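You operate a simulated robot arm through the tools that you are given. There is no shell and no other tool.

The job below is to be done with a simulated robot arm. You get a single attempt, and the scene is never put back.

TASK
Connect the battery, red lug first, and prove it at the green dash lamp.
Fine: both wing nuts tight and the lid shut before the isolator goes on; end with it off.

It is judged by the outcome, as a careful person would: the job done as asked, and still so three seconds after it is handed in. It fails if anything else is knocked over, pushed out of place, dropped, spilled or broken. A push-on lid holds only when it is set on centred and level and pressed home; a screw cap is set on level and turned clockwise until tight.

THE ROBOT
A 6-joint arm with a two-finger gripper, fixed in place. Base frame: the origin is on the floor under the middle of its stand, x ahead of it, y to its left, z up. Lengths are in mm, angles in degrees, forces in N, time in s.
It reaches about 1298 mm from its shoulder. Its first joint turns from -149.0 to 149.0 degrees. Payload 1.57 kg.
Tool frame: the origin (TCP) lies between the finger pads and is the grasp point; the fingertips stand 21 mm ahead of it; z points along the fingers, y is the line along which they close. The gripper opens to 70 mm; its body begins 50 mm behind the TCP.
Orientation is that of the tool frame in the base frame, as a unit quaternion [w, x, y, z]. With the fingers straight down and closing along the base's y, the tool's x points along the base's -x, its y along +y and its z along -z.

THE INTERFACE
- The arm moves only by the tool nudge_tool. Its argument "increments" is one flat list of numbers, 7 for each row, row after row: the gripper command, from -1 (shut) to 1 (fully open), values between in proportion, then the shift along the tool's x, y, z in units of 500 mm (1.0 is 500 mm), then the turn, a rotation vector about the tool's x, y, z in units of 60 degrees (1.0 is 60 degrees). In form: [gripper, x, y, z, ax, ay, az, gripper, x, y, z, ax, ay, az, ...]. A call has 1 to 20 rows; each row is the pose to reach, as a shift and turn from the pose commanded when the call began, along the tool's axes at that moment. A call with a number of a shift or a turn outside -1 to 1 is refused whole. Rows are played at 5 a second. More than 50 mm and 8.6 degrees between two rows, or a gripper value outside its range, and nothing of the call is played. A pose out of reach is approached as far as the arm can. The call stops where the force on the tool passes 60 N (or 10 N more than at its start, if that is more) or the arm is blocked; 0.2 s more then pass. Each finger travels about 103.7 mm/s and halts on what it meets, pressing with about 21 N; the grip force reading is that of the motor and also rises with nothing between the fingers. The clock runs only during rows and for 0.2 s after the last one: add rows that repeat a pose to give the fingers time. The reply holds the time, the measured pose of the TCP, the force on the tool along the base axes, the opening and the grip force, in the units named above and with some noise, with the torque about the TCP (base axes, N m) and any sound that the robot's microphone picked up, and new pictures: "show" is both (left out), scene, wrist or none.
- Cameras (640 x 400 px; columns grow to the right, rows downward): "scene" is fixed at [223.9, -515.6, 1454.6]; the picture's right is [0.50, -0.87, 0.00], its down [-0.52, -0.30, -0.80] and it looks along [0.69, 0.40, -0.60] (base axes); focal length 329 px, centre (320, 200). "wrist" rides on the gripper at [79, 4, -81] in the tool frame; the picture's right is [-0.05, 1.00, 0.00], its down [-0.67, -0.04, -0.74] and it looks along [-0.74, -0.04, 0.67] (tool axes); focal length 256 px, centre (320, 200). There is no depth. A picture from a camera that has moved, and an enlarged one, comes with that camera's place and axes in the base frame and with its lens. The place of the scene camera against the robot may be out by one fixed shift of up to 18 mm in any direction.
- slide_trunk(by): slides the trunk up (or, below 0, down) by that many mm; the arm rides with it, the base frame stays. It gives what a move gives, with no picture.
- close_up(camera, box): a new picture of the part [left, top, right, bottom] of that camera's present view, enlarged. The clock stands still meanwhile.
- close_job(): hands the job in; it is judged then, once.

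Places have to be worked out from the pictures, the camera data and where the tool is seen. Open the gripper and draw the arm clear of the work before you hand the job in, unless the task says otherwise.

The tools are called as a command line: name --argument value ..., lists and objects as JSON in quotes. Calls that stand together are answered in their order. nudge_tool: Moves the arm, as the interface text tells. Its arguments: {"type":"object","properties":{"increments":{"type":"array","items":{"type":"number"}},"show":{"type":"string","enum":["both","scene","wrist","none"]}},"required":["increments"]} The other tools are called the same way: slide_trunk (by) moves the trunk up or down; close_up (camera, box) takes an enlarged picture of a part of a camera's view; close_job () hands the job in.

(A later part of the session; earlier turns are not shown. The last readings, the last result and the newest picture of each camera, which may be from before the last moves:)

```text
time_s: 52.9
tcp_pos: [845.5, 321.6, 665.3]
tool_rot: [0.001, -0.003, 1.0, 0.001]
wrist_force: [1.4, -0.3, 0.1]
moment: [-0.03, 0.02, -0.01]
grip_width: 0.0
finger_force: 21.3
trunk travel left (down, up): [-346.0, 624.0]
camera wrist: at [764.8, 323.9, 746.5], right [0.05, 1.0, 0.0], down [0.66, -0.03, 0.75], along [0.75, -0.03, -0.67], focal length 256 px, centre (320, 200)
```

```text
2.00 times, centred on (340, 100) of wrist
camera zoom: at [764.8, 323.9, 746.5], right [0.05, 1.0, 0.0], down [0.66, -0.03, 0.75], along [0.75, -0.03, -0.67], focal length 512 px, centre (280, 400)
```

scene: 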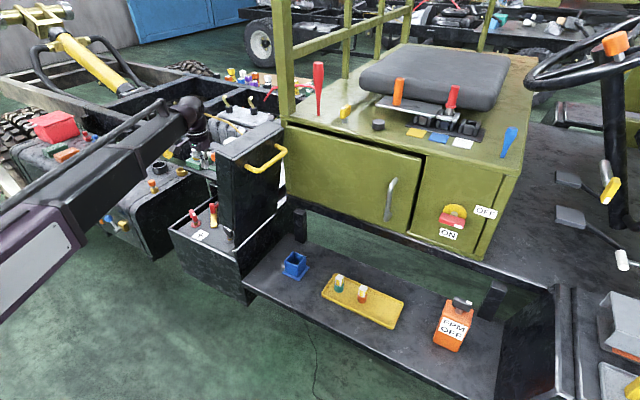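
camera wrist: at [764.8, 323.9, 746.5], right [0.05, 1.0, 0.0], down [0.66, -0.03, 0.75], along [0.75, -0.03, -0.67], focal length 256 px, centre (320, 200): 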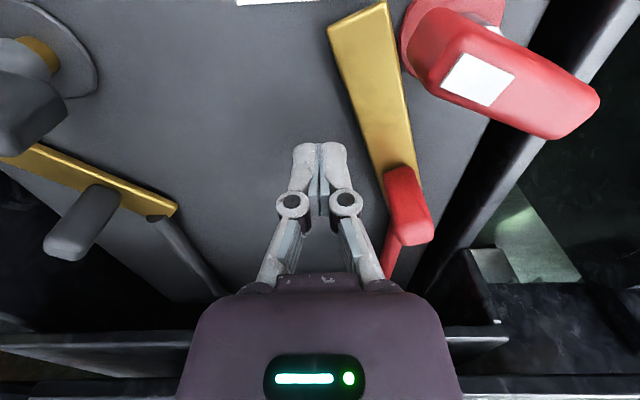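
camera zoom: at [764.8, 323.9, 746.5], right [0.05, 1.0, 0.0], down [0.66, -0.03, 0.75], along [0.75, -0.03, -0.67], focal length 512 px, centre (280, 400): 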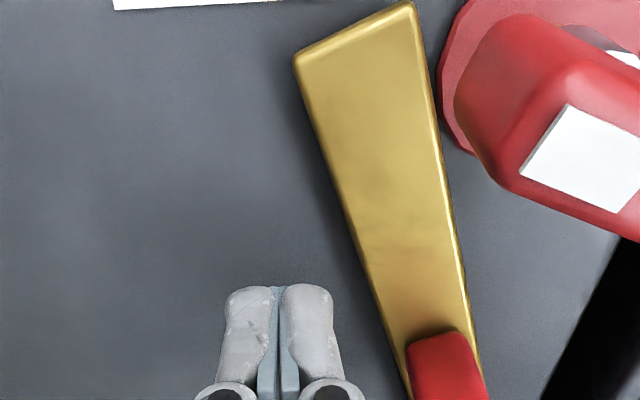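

The lug now lies at about 21° from home. I'll lower 9 mm so the tips are level with the brass bar, then push it from x ≈ 845.

slide_trunk --by -9

nudge_tool --increments '[-1, 0, 0.01, 0, 0, 0, 0, -1, 0, 0.018, 0, 0, 0, 0, -1, 0, 0.024, 0, 0, 0, 0, -1, 0, 0.03, 0, 0, 0, 0, -1, 0, 0.036, 0, 0, 0, 0, -1, 0, 0.042, 0, 0, 0, 0, -1, 0, 0.048, 0, 0, 0, 0]' --show "wrist"

close_up --camera "wrist" --box '[200, 0, 480, 200]'

```text
time_s: 53.5
tcp_pos: [844.6, 322.0, 656.4]
tool_rot: [0.002, -0.004, 1.0, 0.001]
wrist_force: [0.1, -0.1, 0.5]
moment: [-0.03, 0.02, 0.0]
grip_width: 0.0
finger_force: 20.9
trunk travel left (down, up): [-337.0, 633.0]
```

```text
time_s: 55.1
tcp_pos: [845.3, 345.4, 655.4]
tool_rot: [0.001, -0.003, 1.0, 0.001]
wrist_force: [-0.1, 0.3, 0.7]
moment: [-0.05, -0.02, -0.01]
grip_width: 0.0
finger_force: 21.3
trunk travel left (down, up): [-337.0, 633.0]
camera wrist: at [764.5, 348.2, 737.4], right [0.05, 1.0, 0.0], down [0.66, -0.03, 0.75], along [0.75, -0.03, -0.67], focal length 256 px, centre (320, 200)
```

wrist: 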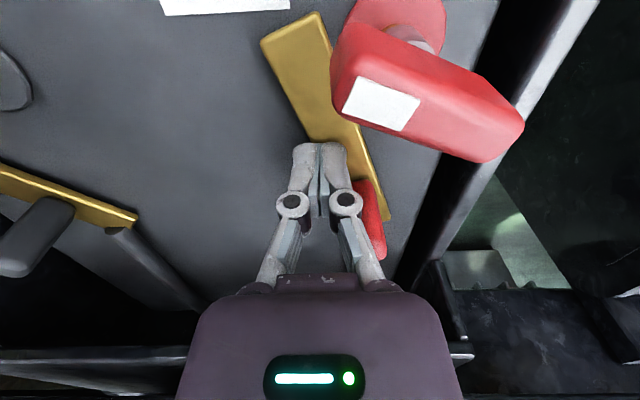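

```text
2.00 times, centred on (340, 100) of wrist
camera zoom: at [764.5, 348.2, 737.4], right [0.05, 1.0, 0.0], down [0.66, -0.03, 0.75], along [0.75, -0.03, -0.67], focal length 512 px, centre (280, 400)
```

zoom: 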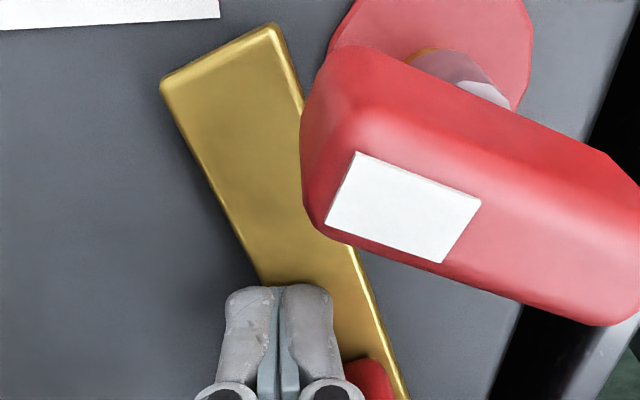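

The fingers passed over the bar without moving it — the brass lies below z 634. I'll back off and lower 5 mm more before pushing again.

nudge_tool --increments '[-1, 0, -0.024, 0, 0, 0, 0, -1, 0, -0.05, 0, 0, 0, 0, -1, 0, -0.05, 0, 0, 0, 0]' --show "none"

slide_trunk --by -5

nudge_tool --increments '[-1, 0, 0.01, 0, 0, 0, 0, -1, 0, 0.018, 0, 0, 0, 0, -1, 0, 0.024, 0, 0, 0, 0, -1, 0, 0.03, 0, 0, 0, 0, -1, 0, 0.036, 0, 0, 0, 0, -1, 0, 0.042, 0, 0, 0, 0, -1, 0, 0.048, 0, 0, 0, 0]' --show "wrist"

```text
time_s: 55.9
tcp_pos: [844.7, 320.4, 655.5]
tool_rot: [0.002, -0.004, 1.0, 0.001]
wrist_force: [0.3, 0.1, 0.8]
moment: [0.02, 0.0, -0.01]
grip_width: 0.0
finger_force: 20.5
trunk travel left (down, up): [-337.0, 633.0]
```

```text
time_s: 56.4
tcp_pos: [845.2, 321.0, 651.3]
tool_rot: [0.002, -0.003, 1.0, 0.001]
wrist_force: [-0.3, 0.2, -0.1]
moment: [0.0, -0.02, 0.0]
grip_width: 0.0
finger_force: 20.5
trunk travel left (down, up): [-332.0, 638.0]
```

```text
time_s: 58.0
tcp_pos: [845.0, 344.7, 651.3]
tool_rot: [0.001, -0.003, 1.0, 0.001]
wrist_force: [-0.2, -0.1, -0.3]
moment: [-0.03, 0.04, 0.02]
grip_width: 0.0
finger_force: 21.4
trunk travel left (down, up): [-332.0, 638.0]
camera wrist: at [764.9, 347.1, 732.4], right [0.05, 1.0, 0.0], down [0.66, -0.03, 0.75], along [0.75, -0.03, -0.67], focal length 256 px, centre (320, 200)
```

wrist: 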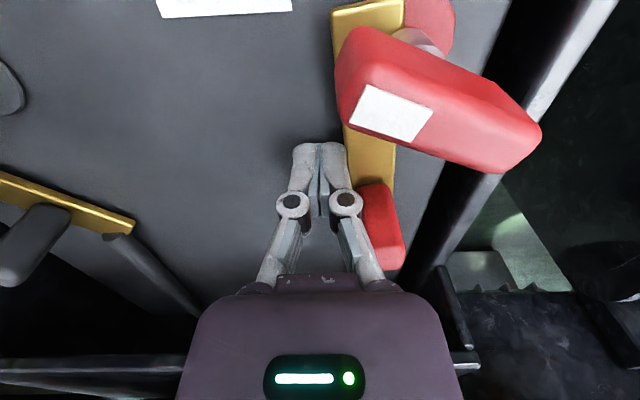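

The lug swings easily now and its free end is reaching the disc. I'll push the remaining few millimetres slowly.

nudge_tool --increments '[-1, 0, 0.004, 0, 0, 0, 0, -1, 0, 0.008, 0, 0, 0, 0, -1, 0, 0.012, 0, 0, 0, 0, -1, 0, 0.014, 0, 0, 0, 0, -1, 0, 0.014, 0, 0, 0, 0]' --show "wrist"

close_up --camera "wrist" --box '[280, 0, 560, 200]'

close_up --camera "scene" --box '[170, 180, 270, 270]'

```text
time_s: 59.2
tcp_pos: [844.9, 351.4, 650.8]
tool_rot: [0.002, -0.004, 1.0, 0.001]
wrist_force: [-0.5, -0.1, -0.6]
moment: [0.02, -0.01, -0.03]
grip_width: 0.0
finger_force: 21.0
trunk travel left (down, up): [-332.0, 638.0]
camera wrist: at [764.6, 354.1, 732.4], right [0.05, 1.0, 0.0], down [0.66, -0.03, 0.75], along [0.75, -0.03, -0.67], focal length 256 px, centre (320, 200)
```

wrist: 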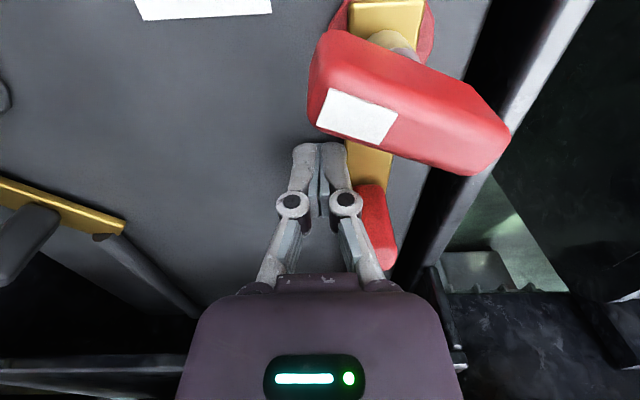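

```text
2.00 times, centred on (420, 100) of wrist
camera zoom: at [764.6, 354.1, 732.4], right [0.05, 1.0, 0.0], down [0.66, -0.03, 0.75], along [0.75, -0.03, -0.67], focal length 512 px, centre (120, 400)
```

zoom: 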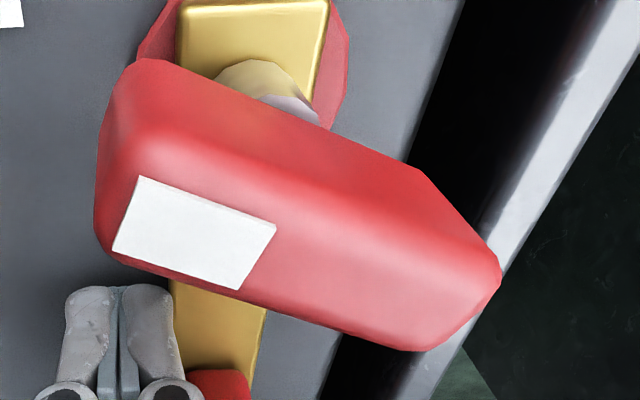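

```text
4.44 times, centred on (220, 225) of scene
camera zoom: at [223.9, -515.6, 1454.6], right [0.5, -0.87, 0.0], down [-0.52, -0.3, -0.8], along [0.69, 0.4, -0.6], focal length 1461 px, centre (764, 89)
```

zoom: 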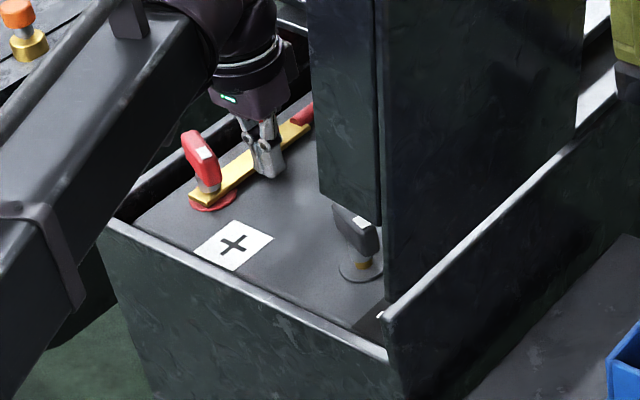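

The brass now lies under the nut around the stud, about 2° short of straight. I'll push 4 mm more, gently, to seat it against its stop.

nudge_tool --increments '[-1, 0, 0.003, 0, 0, 0, 0, -1, 0, 0.006, 0, 0, 0, 0, -1, 0, 0.008, 0, 0, 0, 0, -1, 0, 0.008, 0, 0, 0, 0]' --show "wrist"

close_up --camera "wrist" --box '[280, 0, 560, 200]'

```text
time_s: 60.2
tcp_pos: [845.0, 352.7, 650.1]
tool_rot: [0.001, -0.003, 1.0, -0.001]
wrist_force: [-5.1, -30.5, -6.2]
moment: [-0.57, 0.1, -0.17]
grip_width: 0.0
finger_force: 21.3
trunk travel left (down, up): [-332.0, 638.0]
camera wrist: at [764.6, 355.1, 732.6], right [0.05, 1.0, 0.0], down [0.66, -0.03, 0.75], along [0.75, -0.04, -0.67], focal length 256 px, centre (320, 200)
```

wrist: 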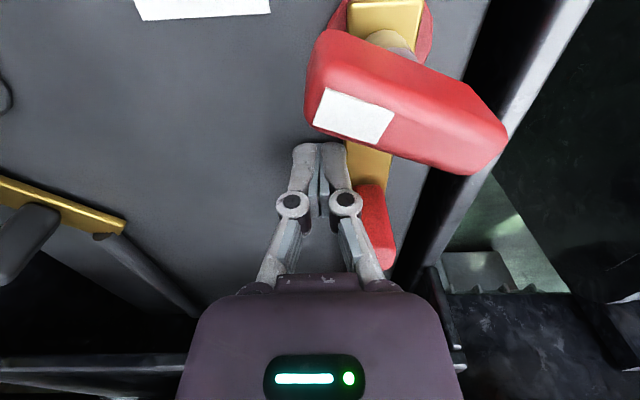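

```text
2.00 times, centred on (420, 100) of wrist
camera zoom: at [764.6, 355.1, 732.6], right [0.05, 1.0, 0.0], down [0.66, -0.03, 0.75], along [0.75, -0.04, -0.67], focal length 512 px, centre (120, 400)
```

zoom: 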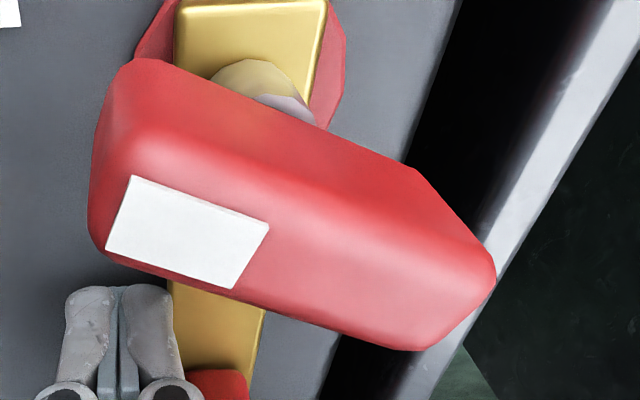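

Force rose to −30 N with the lug stopped: the red lug is seated on the + post. I'll back off, rise above the nut, and then line up on the red nut.

nudge_tool --increments '[-1, 0, -0.03, 0, 0, 0, 0, -1, 0, -0.06, 0, 0, 0, 0]' --show "none"

slide_trunk --by 85

nudge_tool --increments '[-1, 0.03, 0.03, 0, 0, 0, -0.12, -0.5, 0.06, 0.06, 0, 0, 0, -0.24, 0, 0.085, 0.09, 0, 0, 0, -0.36, 0.4, 0.085, 0.1, 0, 0, 0, -0.48, 0.4, 0.085, 0.1, 0, 0, 0, -0.6, 0.4, 0.085, 0.1, 0, 0, 0, -0.6]' --show "both"

```text
time_s: 60.8
tcp_pos: [845.0, 325.9, 652.0]
tool_rot: [0.002, -0.005, 1.0, 0.001]
wrist_force: [-0.4, 0.5, 0.4]
moment: [-0.01, -0.02, -0.02]
grip_width: 0.1
finger_force: 21.1
trunk travel left (down, up): [-332.0, 638.0]
```

```text
time_s: 62.0
tcp_pos: [845.8, 324.9, 735.8]
tool_rot: [0.002, -0.003, 1.0, 0.0]
wrist_force: [-0.1, 0.0, 0.0]
moment: [0.0, 0.05, -0.01]
grip_width: 0.0
finger_force: 20.9
trunk travel left (down, up): [-417.0, 553.0]
```

```text
time_s: 63.4
tcp_pos: [802.1, 374.1, 735.6]
tool_rot: [0.001, -0.314, 0.95, 0.001]
wrist_force: [-0.2, -0.3, 0.4]
moment: [0.0, 0.02, -0.01]
grip_width: 48.7
finger_force: 0.0
trunk travel left (down, up): [-417.0, 553.0]
camera wrist: at [734.5, 329.9, 817.4], right [-0.55, 0.83, 0.0], down [0.55, 0.37, 0.75], along [0.62, 0.41, -0.67], focal length 256 px, centre (320, 200)
```

scene: 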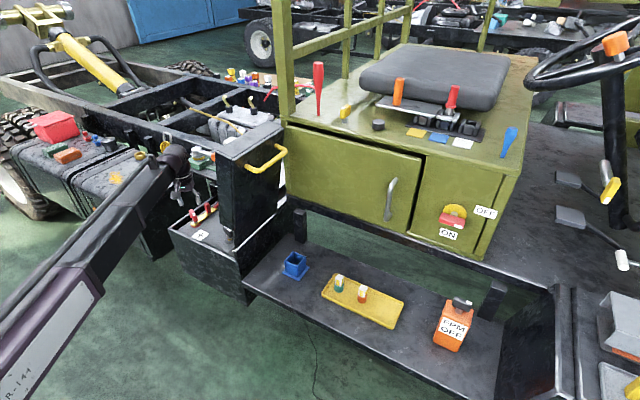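
wrist: 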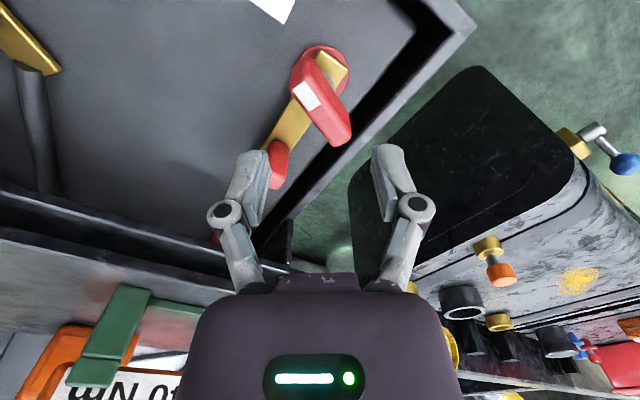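

Rotated 36°; I'll turn the remaining 36° so the fingers close across the red T-bar, then check alignment.

nudge_tool --increments '[0.4, 0, 0, 0, 0, 0, -0.12, 0.4, 0, 0, 0, 0, 0, -0.24, 0.4, 0, 0, 0, 0, 0, -0.36, 0.4, 0, 0, 0, 0, 0, -0.48, 0.4, 0, 0, 0, 0, 0, -0.6, 0.4, 0, 0, 0, 0, 0, -0.6]' --show "wrist"

close_up --camera "wrist" --box '[200, 20, 480, 195]'

close_up --camera "scene" --box '[150, 130, 270, 260]'

```text
time_s: 64.8
tcp_pos: [801.8, 374.0, 735.8]
tool_rot: [0.001, -0.591, 0.806, 0.0]
wrist_force: [-0.3, 0.0, 0.2]
moment: [0.01, -0.04, -0.02]
grip_width: 49.2
finger_force: 0.0
trunk travel left (down, up): [-417.0, 553.0]
camera wrist: at [773.2, 299.1, 817.5], right [-0.94, 0.35, 0.0], down [0.23, 0.62, 0.75], along [0.26, 0.7, -0.67], focal length 256 px, centre (320, 200)
```

wrist: 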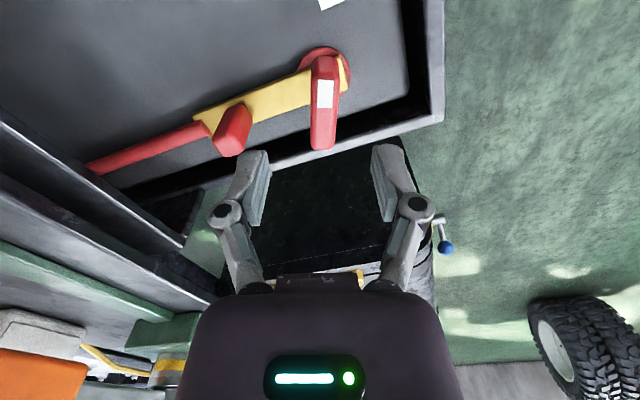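

```text
2.29 times, centred on (340, 108) of wrist
camera zoom: at [773.2, 299.1, 817.5], right [-0.94, 0.35, 0.0], down [0.23, 0.62, 0.75], along [0.26, 0.7, -0.67], focal length 585 px, centre (274, 411)
```

zoom: 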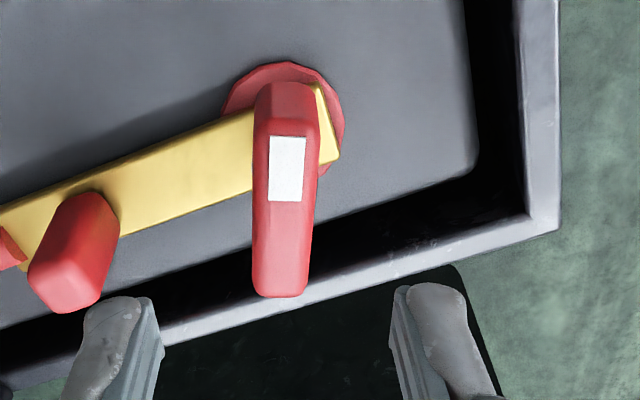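

```text
3.08 times, centred on (210, 195) of scene
camera zoom: at [223.9, -515.6, 1454.6], right [0.5, -0.87, 0.0], down [-0.52, -0.3, -0.8], along [0.69, 0.4, -0.6], focal length 1011 px, centre (658, 215)
```

zoom: 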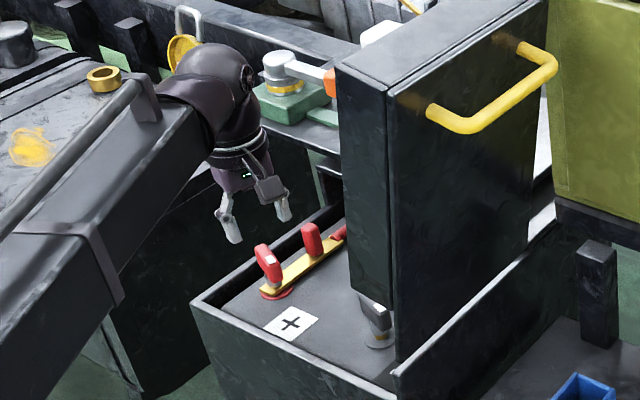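

The T-bar runs within about 6° of the tool's plane and is centred between the fingers. I'll trim the yaw and lower 70 mm over it.

nudge_tool --increments '[0.4, 0.001, 0.003, 0, 0, 0, 0.07, 0.4, 0.001, 0.003, 0, 0, 0, 0.07]' --show "none"

slide_trunk --by -50

close_up --camera "wrist" --box '[160, 50, 480, 250]'

close_up --camera "scene" --box '[170, 160, 270, 260]'

```text
time_s: 65.4
tcp_pos: [799.3, 375.5, 735.2]
tool_rot: [0.001, -0.56, 0.828, -0.001]
wrist_force: [-0.4, 0.1, 0.4]
moment: [-0.01, 0.0, 0.01]
grip_width: 49.0
finger_force: 0.0
trunk travel left (down, up): [-417.0, 553.0]
```

```text
time_s: 66.3
tcp_pos: [800.6, 375.1, 687.2]
tool_rot: [0.001, -0.561, 0.828, 0.0]
wrist_force: [-0.2, 0.0, -0.2]
moment: [0.02, 0.01, 0.0]
grip_width: 48.9
finger_force: 0.1
trunk travel left (down, up): [-367.0, 603.0]
```

```text
2.00 times, centred on (320, 150) of wrist
camera zoom: at [766.0, 301.4, 767.5], right [-0.91, 0.42, 0.0], down [0.28, 0.6, 0.75], along [0.31, 0.68, -0.67], focal length 512 px, centre (320, 300)
```

zoom: 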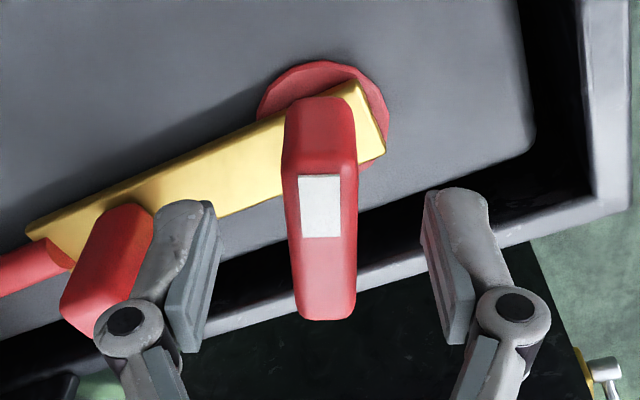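

```text
4.00 times, centred on (220, 210) of scene
camera zoom: at [223.9, -515.6, 1454.6], right [0.5, -0.87, 0.0], down [-0.52, -0.3, -0.8], along [0.69, 0.4, -0.6], focal length 1315 px, centre (720, 160)
```

zoom: 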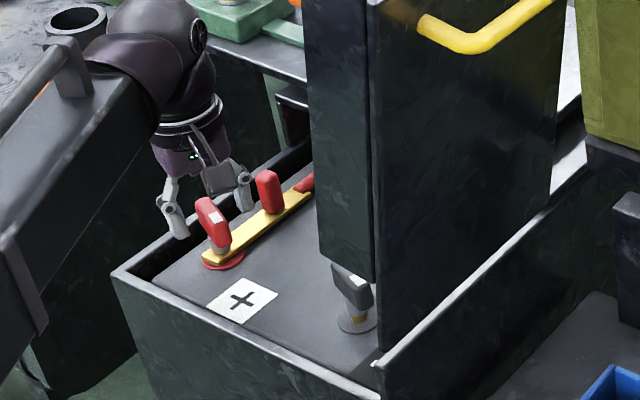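

Alignment is good. I'll narrow the opening to about 40 mm to stay clear of the red knob, then lower the last 22 mm.

nudge_tool --increments '[0.12, 0, 0, 0, 0, 0, 0, 0.12, 0, 0, 0, 0, 0, 0]' --show "none"

slide_trunk --by -22

close_up --camera "wrist" --box '[160, 50, 480, 250]'

```text
time_s: 67.0
tcp_pos: [799.9, 375.0, 686.1]
tool_rot: [0.001, -0.56, 0.828, 0.0]
wrist_force: [1.4, -0.1, 0.7]
moment: [0.03, -0.01, 0.05]
grip_width: 39.3
finger_force: 0.0
trunk travel left (down, up): [-367.0, 603.0]
```

```text
time_s: 67.6
tcp_pos: [800.0, 374.4, 663.5]
tool_rot: [0.001, -0.56, 0.828, -0.001]
wrist_force: [-0.1, 0.1, 0.1]
moment: [0.0, 0.0, -0.02]
grip_width: 39.4
finger_force: 0.0
trunk travel left (down, up): [-345.0, 625.0]
```

```text
2.00 times, centred on (320, 150) of wrist
camera zoom: at [766.0, 301.3, 745.5], right [-0.91, 0.42, 0.0], down [0.28, 0.6, 0.75], along [0.31, 0.68, -0.67], focal length 512 px, centre (320, 300)
```

zoom: 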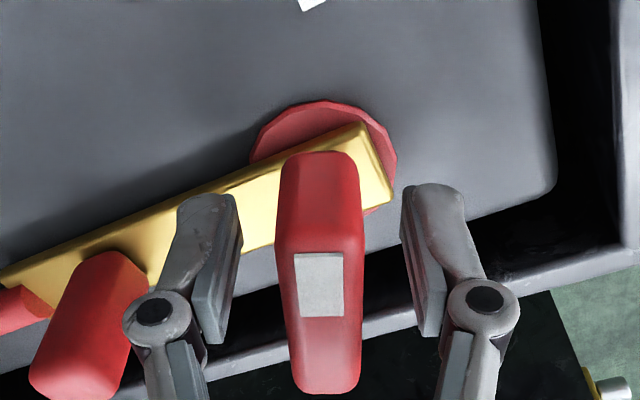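

The T-bar sits squarely between the pads. I'll close on it.

nudge_tool --increments '[-1, 0, 0, 0, 0, 0, 0, -1, 0, 0, 0, 0, 0, 0, -1, 0, 0, 0, 0, 0, 0]' --show "wrist"

```text
time_s: 68.4
tcp_pos: [799.9, 374.1, 664.1]
tool_rot: [0.001, -0.561, 0.828, 0.0]
wrist_force: [-5.4, 2.3, 2.2]
moment: [0.12, 0.12, -0.03]
grip_width: 17.8
finger_force: 32.0
trunk travel left (down, up): [-345.0, 625.0]
camera wrist: at [765.5, 301.5, 745.8], right [-0.91, 0.42, 0.0], down [0.28, 0.6, 0.75], along [0.31, 0.68, -0.67], focal length 256 px, centre (320, 200)
```

wrist: 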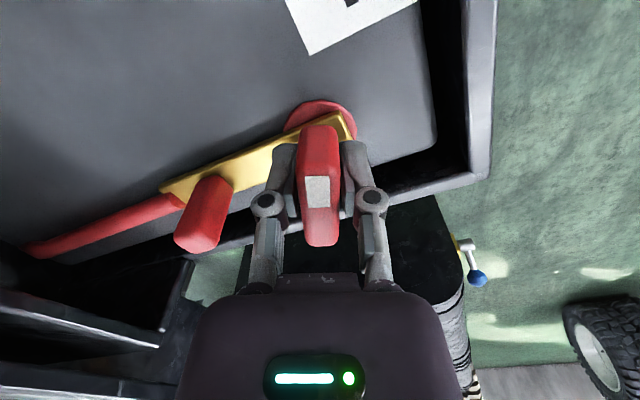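

Gripped (17.8 mm). I'll turn clockwise as seen from above (positive about the tool's axis) by 30° and watch the torque.

nudge_tool --increments '[-1, 0, 0, 0, 0, 0, 0.1, -1, 0, 0, 0, 0, 0, 0.2, -1, 0, 0, 0, 0, 0, 0.3, -1, 0, 0, 0, 0, 0, 0.4, -1, 0, 0, 0, 0, 0, 0.5]' --show "wrist"

```text
time_s: 69.6
tcp_pos: [799.3, 373.8, 664.4]
tool_rot: [0.001, -0.327, 0.945, 0.0]
wrist_force: [-10.4, 4.5, 0.7]
moment: [-0.26, 0.5, 0.07]
grip_width: 17.7
finger_force: 31.9
trunk travel left (down, up): [-345.0, 625.0]
camera wrist: at [733.6, 328.1, 745.8], right [-0.57, 0.82, 0.0], down [0.54, 0.38, 0.75], along [0.61, 0.43, -0.67], focal length 256 px, centre (320, 200)
```

wrist: 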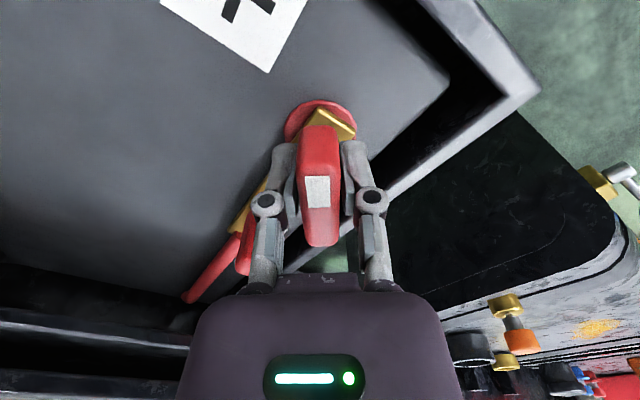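

The nut turns freely with the gripper. I'll continue another 54° clockwise.

nudge_tool --increments '[-1, 0, 0, 0, 0, 0, 0.1, -1, 0, 0, 0, 0, 0, 0.2, -1, 0, 0, 0, 0, 0, 0.3, -1, 0, 0, 0, 0, 0, 0.4, -1, 0, 0, 0, 0, 0, 0.5, -1, 0, 0, 0, 0, 0, 0.6, -1, 0, 0, 0, 0, 0, 0.7, -1, 0, 0, 0, 0, 0, 0.8, -1, 0, 0, 0, 0, 0, 0.9]' --show "wrist"

```text
time_s: 71.6
tcp_pos: [799.3, 375.2, 665.0]
tool_rot: [0.002, 0.137, 0.991, 0.001]
wrist_force: [-14.9, 8.0, -1.3]
moment: [0.19, 0.26, 0.04]
grip_width: 17.8
finger_force: 32.2
trunk travel left (down, up): [-345.0, 625.0]
camera wrist: at [723.4, 399.9, 745.8], right [0.32, 0.95, 0.0], down [0.63, -0.22, 0.75], along [0.71, -0.24, -0.67], focal length 256 px, centre (320, 200)
```

wrist: 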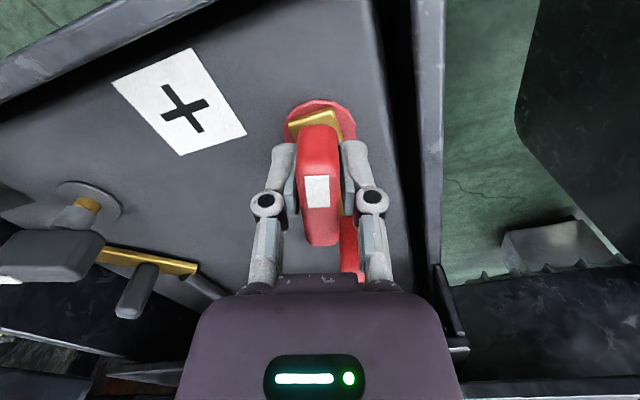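

Turned 84° so far with little torque. Continuing another 54°.

nudge_tool --increments '[-1, 0, 0, 0, 0, 0, 0.1, -1, 0, 0, 0, 0, 0, 0.2, -1, 0, 0, 0, 0, 0, 0.3, -1, 0, 0, 0, 0, 0, 0.4, -1, 0, 0, 0, 0, 0, 0.5, -1, 0, 0, 0, 0, 0, 0.6, -1, 0, 0, 0, 0, 0, 0.7, -1, 0, 0, 0, 0, 0, 0.8, -1, 0, 0, 0, 0, 0, 0.9]' --show "wrist"

```text
time_s: 73.6
tcp_pos: [800.4, 375.4, 664.4]
tool_rot: [0.001, 0.573, 0.82, 0.001]
wrist_force: [-3.4, 2.0, 2.5]
moment: [-0.88, -0.17, 0.01]
grip_width: 17.5
finger_force: 32.1
trunk travel left (down, up): [-345.0, 625.0]
camera wrist: at [775.9, 449.3, 746.0], right [0.96, 0.29, 0.0], down [0.19, -0.64, 0.75], along [0.22, -0.71, -0.67], focal length 256 px, centre (320, 200)
```

wrist: 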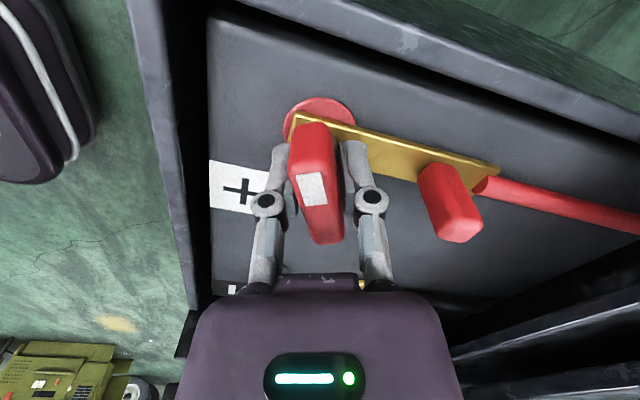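

The T-bar now looks a little twisted relative to the fingers, a sign of resistance. I'll look closely.

close_up --camera "wrist" --box '[220, 70, 420, 260]'

close_up --camera "scene" --box '[170, 160, 270, 260]'

```text
2.11 times, centred on (320, 165) of wrist
camera zoom: at [775.9, 449.3, 746.0], right [0.96, 0.29, 0.0], down [0.19, -0.64, 0.75], along [0.22, -0.71, -0.67], focal length 539 px, centre (320, 274)
```

zoom: 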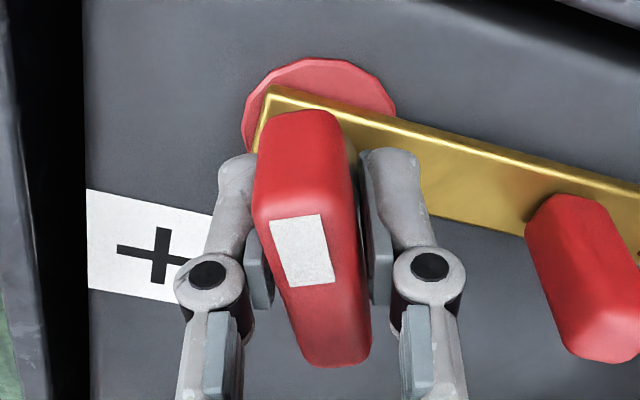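

```text
4.00 times, centred on (220, 210) of scene
camera zoom: at [223.9, -515.6, 1454.6], right [0.5, -0.87, 0.0], down [-0.52, -0.3, -0.8], along [0.69, 0.4, -0.6], focal length 1315 px, centre (720, 160)
```

zoom: 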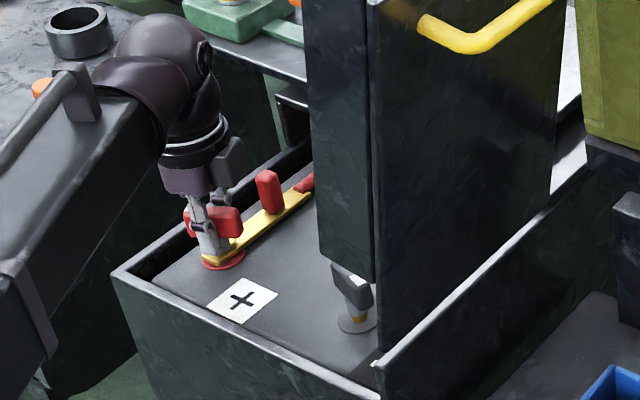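

The T has lagged the jaws by about 12°. I'll turn 12° more, and see if the nut follows or the torque builds.

nudge_tool --increments '[-1, 0, 0, 0, 0, 0, 0.05, -1, 0, 0, 0, 0, 0, 0.1, -1, 0, 0, 0, 0, 0, 0.15, -1, 0, 0, 0, 0, 0, 0.2]' --show "wrist"

close_up --camera "wrist" --box '[220, 70, 420, 260]'

```text
time_s: 74.6
tcp_pos: [800.7, 374.8, 664.2]
tool_rot: [0.001, 0.655, 0.756, 0.002]
wrist_force: [-4.2, -0.9, 2.3]
moment: [-0.82, -0.01, 0.03]
grip_width: 17.8
finger_force: 32.0
trunk travel left (down, up): [-345.0, 625.0]
camera wrist: at [792.1, 452.4, 746.0], right [1.0, 0.09, 0.0], down [0.06, -0.66, 0.74], along [0.07, -0.74, -0.67], focal length 256 px, centre (320, 200)
```

wrist: 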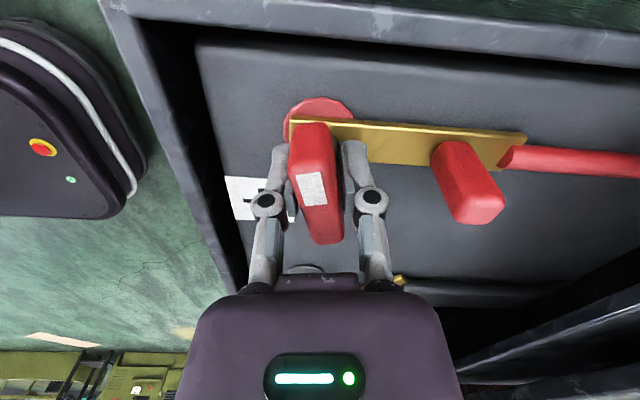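

```text
2.11 times, centred on (320, 165) of wrist
camera zoom: at [792.1, 452.4, 746.0], right [1.0, 0.09, 0.0], down [0.06, -0.66, 0.74], along [0.07, -0.74, -0.67], focal length 539 px, centre (320, 274)
```

zoom: 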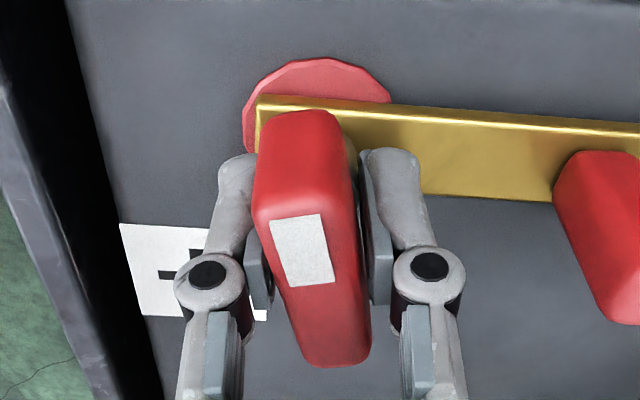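

The nut followed that turn exactly, so it isn't tight yet. Continuing clockwise another 54°.

nudge_tool --increments '[-1, 0, 0, 0, 0, 0, 0.1, -1, 0, 0, 0, 0, 0, 0.2, -1, 0, 0, 0, 0, 0, 0.3, -1, 0, 0, 0, 0, 0, 0.4, -1, 0, 0, 0, 0, 0, 0.5, -1, 0, 0, 0, 0, 0, 0.6, -1, 0, 0, 0, 0, 0, 0.7, -1, 0, 0, 0, 0, 0, 0.8, -1, 0, 0, 0, 0, 0, 0.9]' --show "wrist"

close_up --camera "wrist" --box '[220, 70, 420, 260]'

```text
time_s: 76.6
tcp_pos: [800.4, 375.0, 663.5]
tool_rot: [-0.001, 0.926, 0.378, 0.0]
wrist_force: [-14.2, -5.4, -12.2]
moment: [0.01, 0.12, 2.73]
grip_width: 36.9
finger_force: 32.4
trunk travel left (down, up): [-345.0, 625.0]
camera wrist: at [858.7, 426.2, 745.3], right [0.66, -0.75, 0.0], down [-0.5, -0.44, 0.74], along [-0.56, -0.49, -0.67], focal length 256 px, centre (320, 200)
```

wrist: 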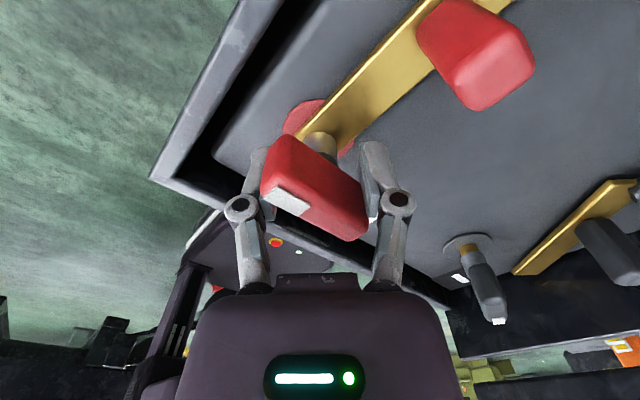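

```text
2.11 times, centred on (320, 165) of wrist
camera zoom: at [858.7, 426.2, 745.3], right [0.66, -0.75, 0.0], down [-0.5, -0.44, 0.74], along [-0.56, -0.49, -0.67], focal length 539 px, centre (320, 274)
```

zoom: 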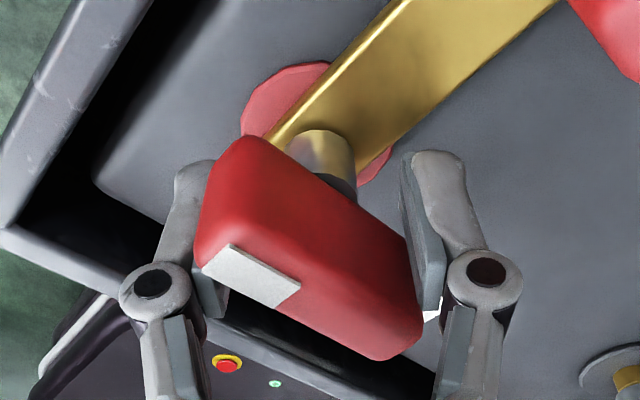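

The torque jumped to 2.7 N·m and the jaws slipped round the T, so the red nut has reached its stop after about 156°. I'll release, realign with the T-bar (now along y) and re-tighten once to be sure.

nudge_tool --increments '[0.5, 0, 0, 0, 0, 0, 0, 0.5, 0, 0, 0, 0, 0, 0, 0.5, 0, 0, 0, 0, 0, -0.13, 0.5, 0, 0, 0, 0, 0, -0.26, 0.5, 0, 0, 0, 0, 0, -0.39, 0.5, 0, 0, 0, 0, 0, -0.52, 0.5, 0, 0, 0, 0, 0, -0.65, 0.5, 0, 0, 0, 0, 0, -0.76, 0.5, 0, 0, 0, 0, 0, -0.76]' --show "wrist"

close_up --camera "wrist" --box '[220, 70, 420, 260]'

```text
time_s: 78.6
tcp_pos: [799.2, 374.2, 663.8]
tool_rot: [0.001, 0.708, 0.706, 0.001]
wrist_force: [0.7, 0.0, 0.3]
moment: [-0.01, 0.0, 0.01]
grip_width: 52.3
finger_force: 0.0
trunk travel left (down, up): [-345.0, 625.0]
camera wrist: at [803.4, 452.8, 745.7], right [1.0, -0.05, 0.0], down [-0.04, -0.67, 0.74], along [-0.04, -0.74, -0.67], focal length 256 px, centre (320, 200)
```

wrist: 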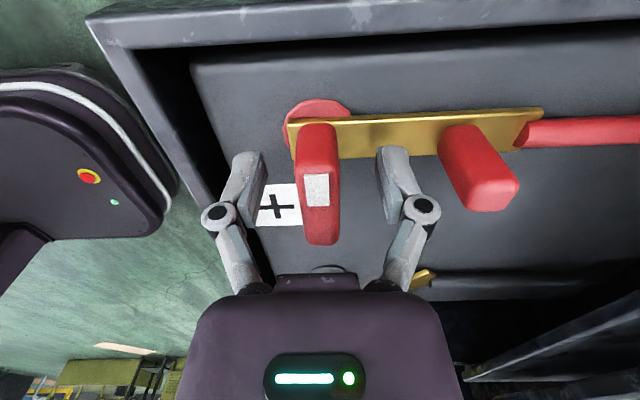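

```text
2.11 times, centred on (320, 165) of wrist
camera zoom: at [803.4, 452.8, 745.7], right [1.0, -0.05, 0.0], down [-0.04, -0.67, 0.74], along [-0.04, -0.74, -0.67], focal length 539 px, centre (320, 274)
```

zoom: 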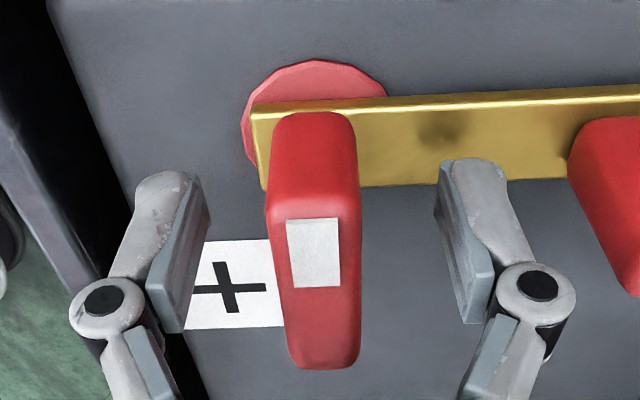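

The T is nicely aligned with the jaws. I'll grip and turn clockwise again gently to confirm it is tight.

nudge_tool --increments '[-1, 0, 0, 0, 0, 0, 0, -1, 0, 0, 0, 0, 0, 0, -1, 0, 0, 0, 0, 0, 0, -1, 0, 0, 0, 0, 0, 0.06, -1, 0, 0, 0, 0, 0, 0.12, -1, 0, 0, 0, 0, 0, 0.18, -1, 0, 0, 0, 0, 0, 0.24, -1, 0, 0, 0, 0, 0, 0.3]' --show "wrist"

close_up --camera "wrist" --box '[220, 70, 420, 260]'

```text
time_s: 80.4
tcp_pos: [801.4, 373.9, 663.5]
tool_rot: [0.0, 0.81, 0.587, 0.002]
wrist_force: [-3.9, -1.5, -0.7]
moment: [-0.04, 0.04, 0.86]
grip_width: 21.0
finger_force: 32.1
trunk travel left (down, up): [-345.0, 625.0]
camera wrist: at [827.8, 447.6, 745.8], right [0.93, -0.36, 0.0], down [-0.24, -0.62, 0.74], along [-0.27, -0.69, -0.67], focal length 256 px, centre (320, 200)
```

wrist: 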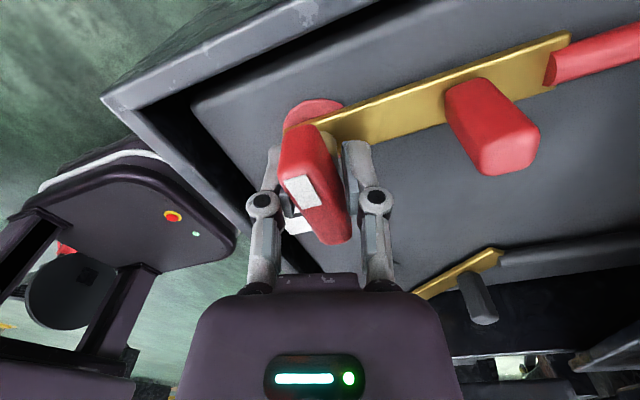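

```text
2.11 times, centred on (320, 165) of wrist
camera zoom: at [827.8, 447.6, 745.8], right [0.93, -0.36, 0.0], down [-0.24, -0.62, 0.74], along [-0.27, -0.69, -0.67], focal length 539 px, centre (320, 274)
```

zoom: 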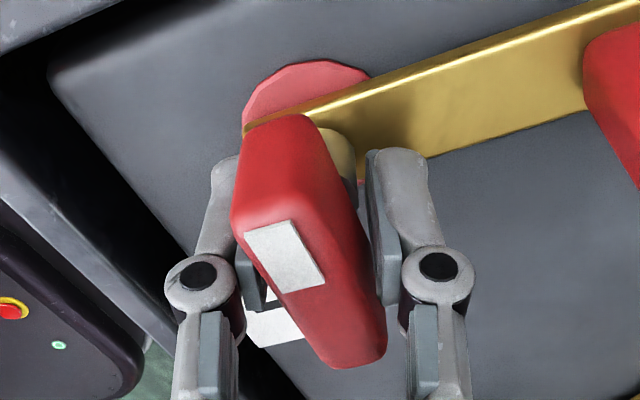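

Jaws twist 18° against the T with 0.86 N·m and the nut doesn't move: the red nut is tight. I'll release and raise clear.

nudge_tool --increments '[0.5, 0, 0, 0, 0, 0, 0, 0.5, 0, 0, 0, 0, 0, 0, 0.5, 0, 0, 0, 0, 0, -0.1, 0.5, 0, 0, 0, 0, 0, -0.2, 0.5, 0, 0, 0, 0, 0, -0.3, 0.5, 0, 0, 0, 0, 0, -0.3]' --show "none"

slide_trunk --by 110

close_up --camera "wrist" --box '[0, 0, 640, 400]'

```text
time_s: 81.8
tcp_pos: [801.0, 374.0, 663.6]
tool_rot: [0.0, 0.708, 0.707, 0.002]
wrist_force: [0.0, -0.7, 0.1]
moment: [-0.05, 0.02, 0.01]
grip_width: 52.7
finger_force: 0.0
trunk travel left (down, up): [-345.0, 625.0]
```

```text
time_s: 83.2
tcp_pos: [801.1, 374.3, 773.2]
tool_rot: [0.001, 0.709, 0.705, 0.001]
wrist_force: [1.1, 0.2, -0.3]
moment: [0.01, 0.01, -0.03]
grip_width: 52.7
finger_force: 0.1
trunk travel left (down, up): [-455.0, 515.0]
```

```text
1.00 times, centred on (320, 200) of wrist (not enlarged: the box is as wide or as high as the picture)
camera zoom: at [803.9, 452.8, 855.6], right [1.0, -0.06, 0.0], down [-0.04, -0.67, 0.74], along [-0.04, -0.74, -0.67], focal length 256 px, centre (320, 200)
```

zoom: 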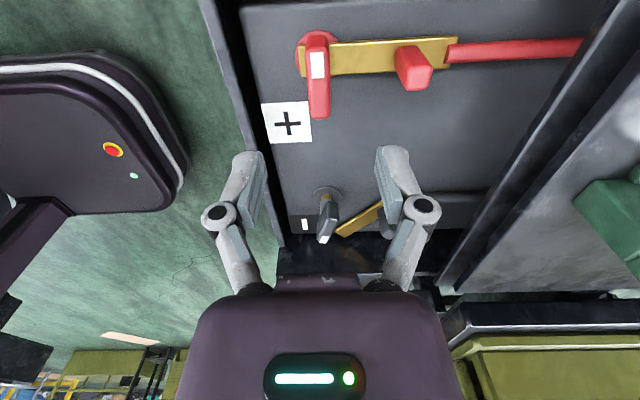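

Good view: the red lug lies straight on its post with the nut tight. Now I'll rotate the tool back and go toward the black lug, with fingers closed, staying high.

nudge_tool --increments '[0.2, -0.033, 0.02, 0, 0, 0, -0.125, -0.3, -0.067, 0.04, 0, 0, 0, -0.25, -1, -0.1, 0.06, 0, 0, 0, -0.375, -1, -0.133, 0.08, 0, 0, 0, -0.5, -1, -0.167, 0.1, 0, 0, 0, -0.625, -1, -0.2, 0.12, 0, 0, 0, -0.75]' --show "none"

nudge_tool --increments '[-1, -0.031, -0.0275, 0, 0, 0, -0.125, -1, -0.062, -0.055, 0, 0, 0, -0.25, -1, -0.0925, -0.0825, 0, 0, 0, -0.375, -1, -0.123, -0.11, 0, 0, 0, -0.5, -1, -0.154, -0.1375, 0, 0, 0, -0.625, -1, -0.185, -0.165, 0, 0, 0, -0.75, -1, -0.185, -0.165, 0, 0, 0, -0.75]' --show "both"

```text
time_s: 84.7
tcp_pos: [860.6, 274.6, 773.4]
tool_rot: [0.001, 0.383, 0.924, 0.0]
wrist_force: [-0.3, 0.4, 0.4]
moment: [0.01, 0.02, 0.0]
grip_width: 0.0
finger_force: 20.9
trunk travel left (down, up): [-455.0, 515.0]
```

```text
time_s: 86.2
tcp_pos: [864.9, 170.8, 774.4]
tool_rot: [0.002, -0.007, 1.0, -0.005]
wrist_force: [-0.4, -0.6, -0.1]
moment: [-0.01, 0.01, -0.03]
grip_width: 0.1
finger_force: 20.7
trunk travel left (down, up): [-455.0, 515.0]
camera wrist: at [785.5, 174.1, 854.9], right [0.04, 1.0, -0.01], down [0.66, -0.02, 0.75], along [0.75, -0.04, -0.66], focal length 256 px, centre (320, 200)
```

scene: 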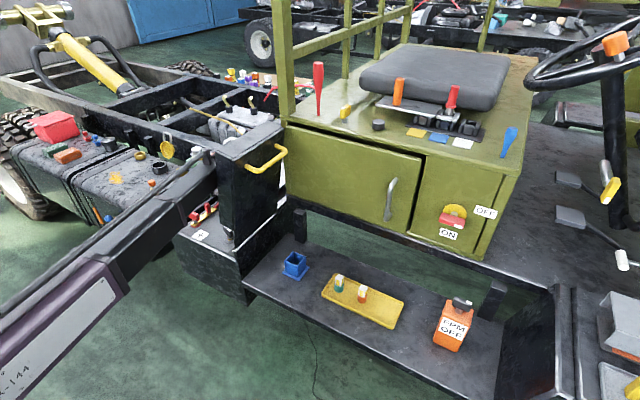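
wrist: 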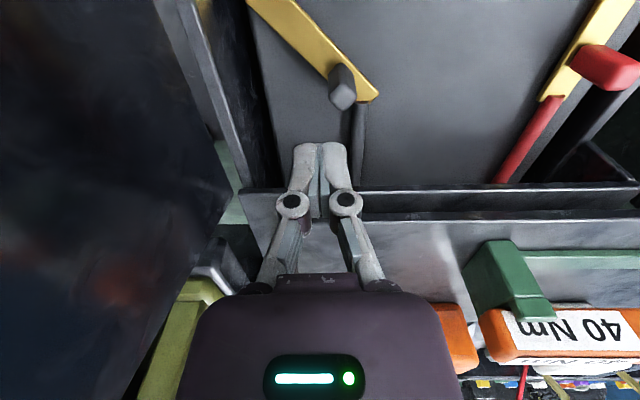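

The TCP stopped at y 171 rather than 150 — possibly the forearm is near the open lid. I'll look closely before going further.

close_up --camera "scene" --box '[140, 110, 300, 260]'

nudge_tool --increments '[-1, 0, 0, 0, 0, 0, 0]' --show "none"

```text
2.67 times, centred on (220, 185) of scene
camera zoom: at [223.9, -515.6, 1454.6], right [0.5, -0.87, 0.0], down [-0.52, -0.3, -0.8], along [0.69, 0.4, -0.6], focal length 876 px, centre (587, 240)
```

zoom: 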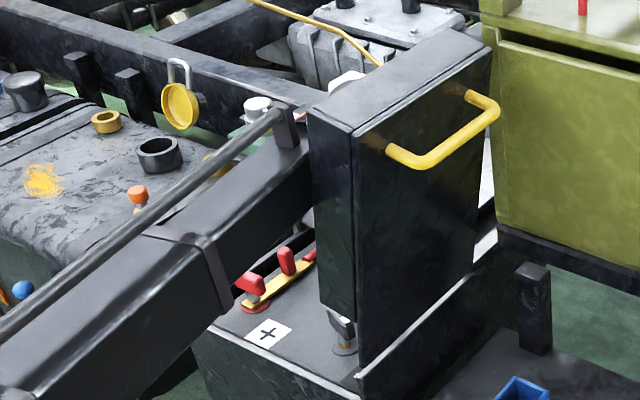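

```text
time_s: 86.7
tcp_pos: [865.0, 172.2, 774.6]
tool_rot: [0.002, -0.007, 1.0, -0.005]
wrist_force: [0.0, -0.5, -0.5]
moment: [-0.01, 0.0, -0.01]
grip_width: 0.0
finger_force: 20.8
trunk travel left (down, up): [-455.0, 515.0]
```

The forearm seems to bear against the open lid's front edge. I'll back away in +y at once.

nudge_tool --increments '[-1, 0, 0.04, 0, 0, 0, 0, -1, 0, 0.08, 0, 0, 0, 0, -1, 0, 0.1, 0, 0, 0, 0, -1, 0, 0.1, 0, 0, 0, 0]' --show "both"

close_up --camera "scene" --box '[140, 110, 300, 260]'

```text
time_s: 87.7
tcp_pos: [867.1, 199.1, 773.9]
tool_rot: [0.001, 0.002, 1.0, 0.001]
wrist_force: [0.4, 0.0, -0.7]
moment: [0.0, 0.02, 0.01]
grip_width: 0.1
finger_force: 21.3
trunk travel left (down, up): [-455.0, 515.0]
camera wrist: at [786.4, 203.2, 855.3], right [0.06, 1.0, 0.0], down [0.66, -0.04, 0.75], along [0.75, -0.04, -0.67], focal length 256 px, centre (320, 200)
```

scene: 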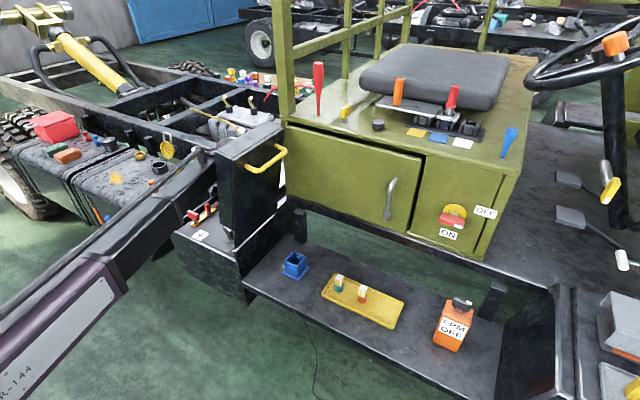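
wrist: 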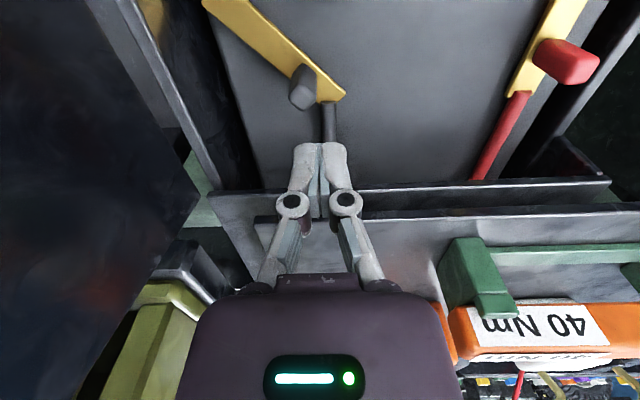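

```text
2.67 times, centred on (220, 185) of scene
camera zoom: at [223.9, -515.6, 1454.6], right [0.5, -0.87, 0.0], down [-0.52, -0.3, -0.8], along [0.69, 0.4, -0.6], focal length 876 px, centre (587, 240)
```

zoom: 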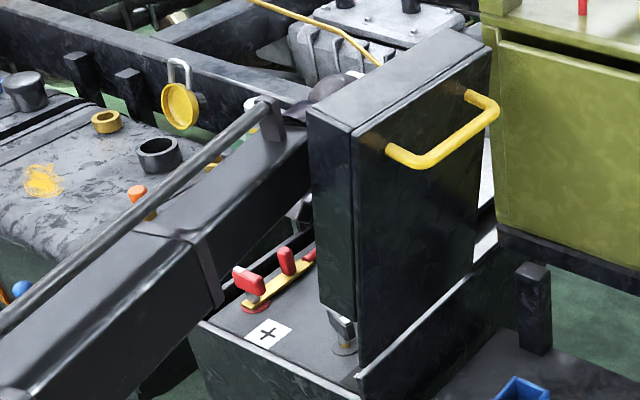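

The lid hasn't moved and the boom is free again at y 199. I need a tilted approach here so the boom stays clear of the lid; first I'll look closely at the walls and black lug.

close_up --camera "wrist" --box '[80, 0, 380, 200]'

```text
2.00 times, centred on (230, 100) of wrist
camera zoom: at [786.4, 203.2, 855.3], right [0.06, 1.0, 0.0], down [0.66, -0.04, 0.75], along [0.75, -0.04, -0.67], focal length 512 px, centre (500, 400)
```

zoom: 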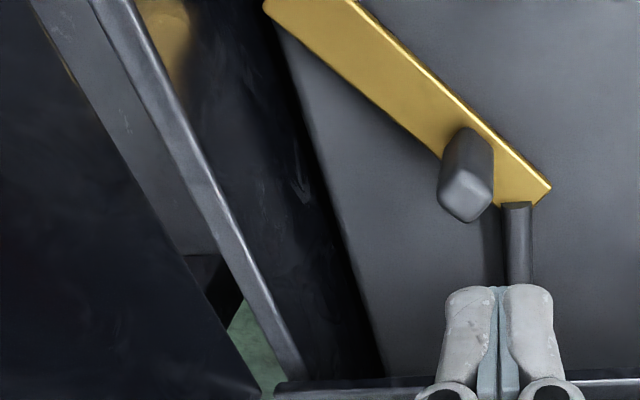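

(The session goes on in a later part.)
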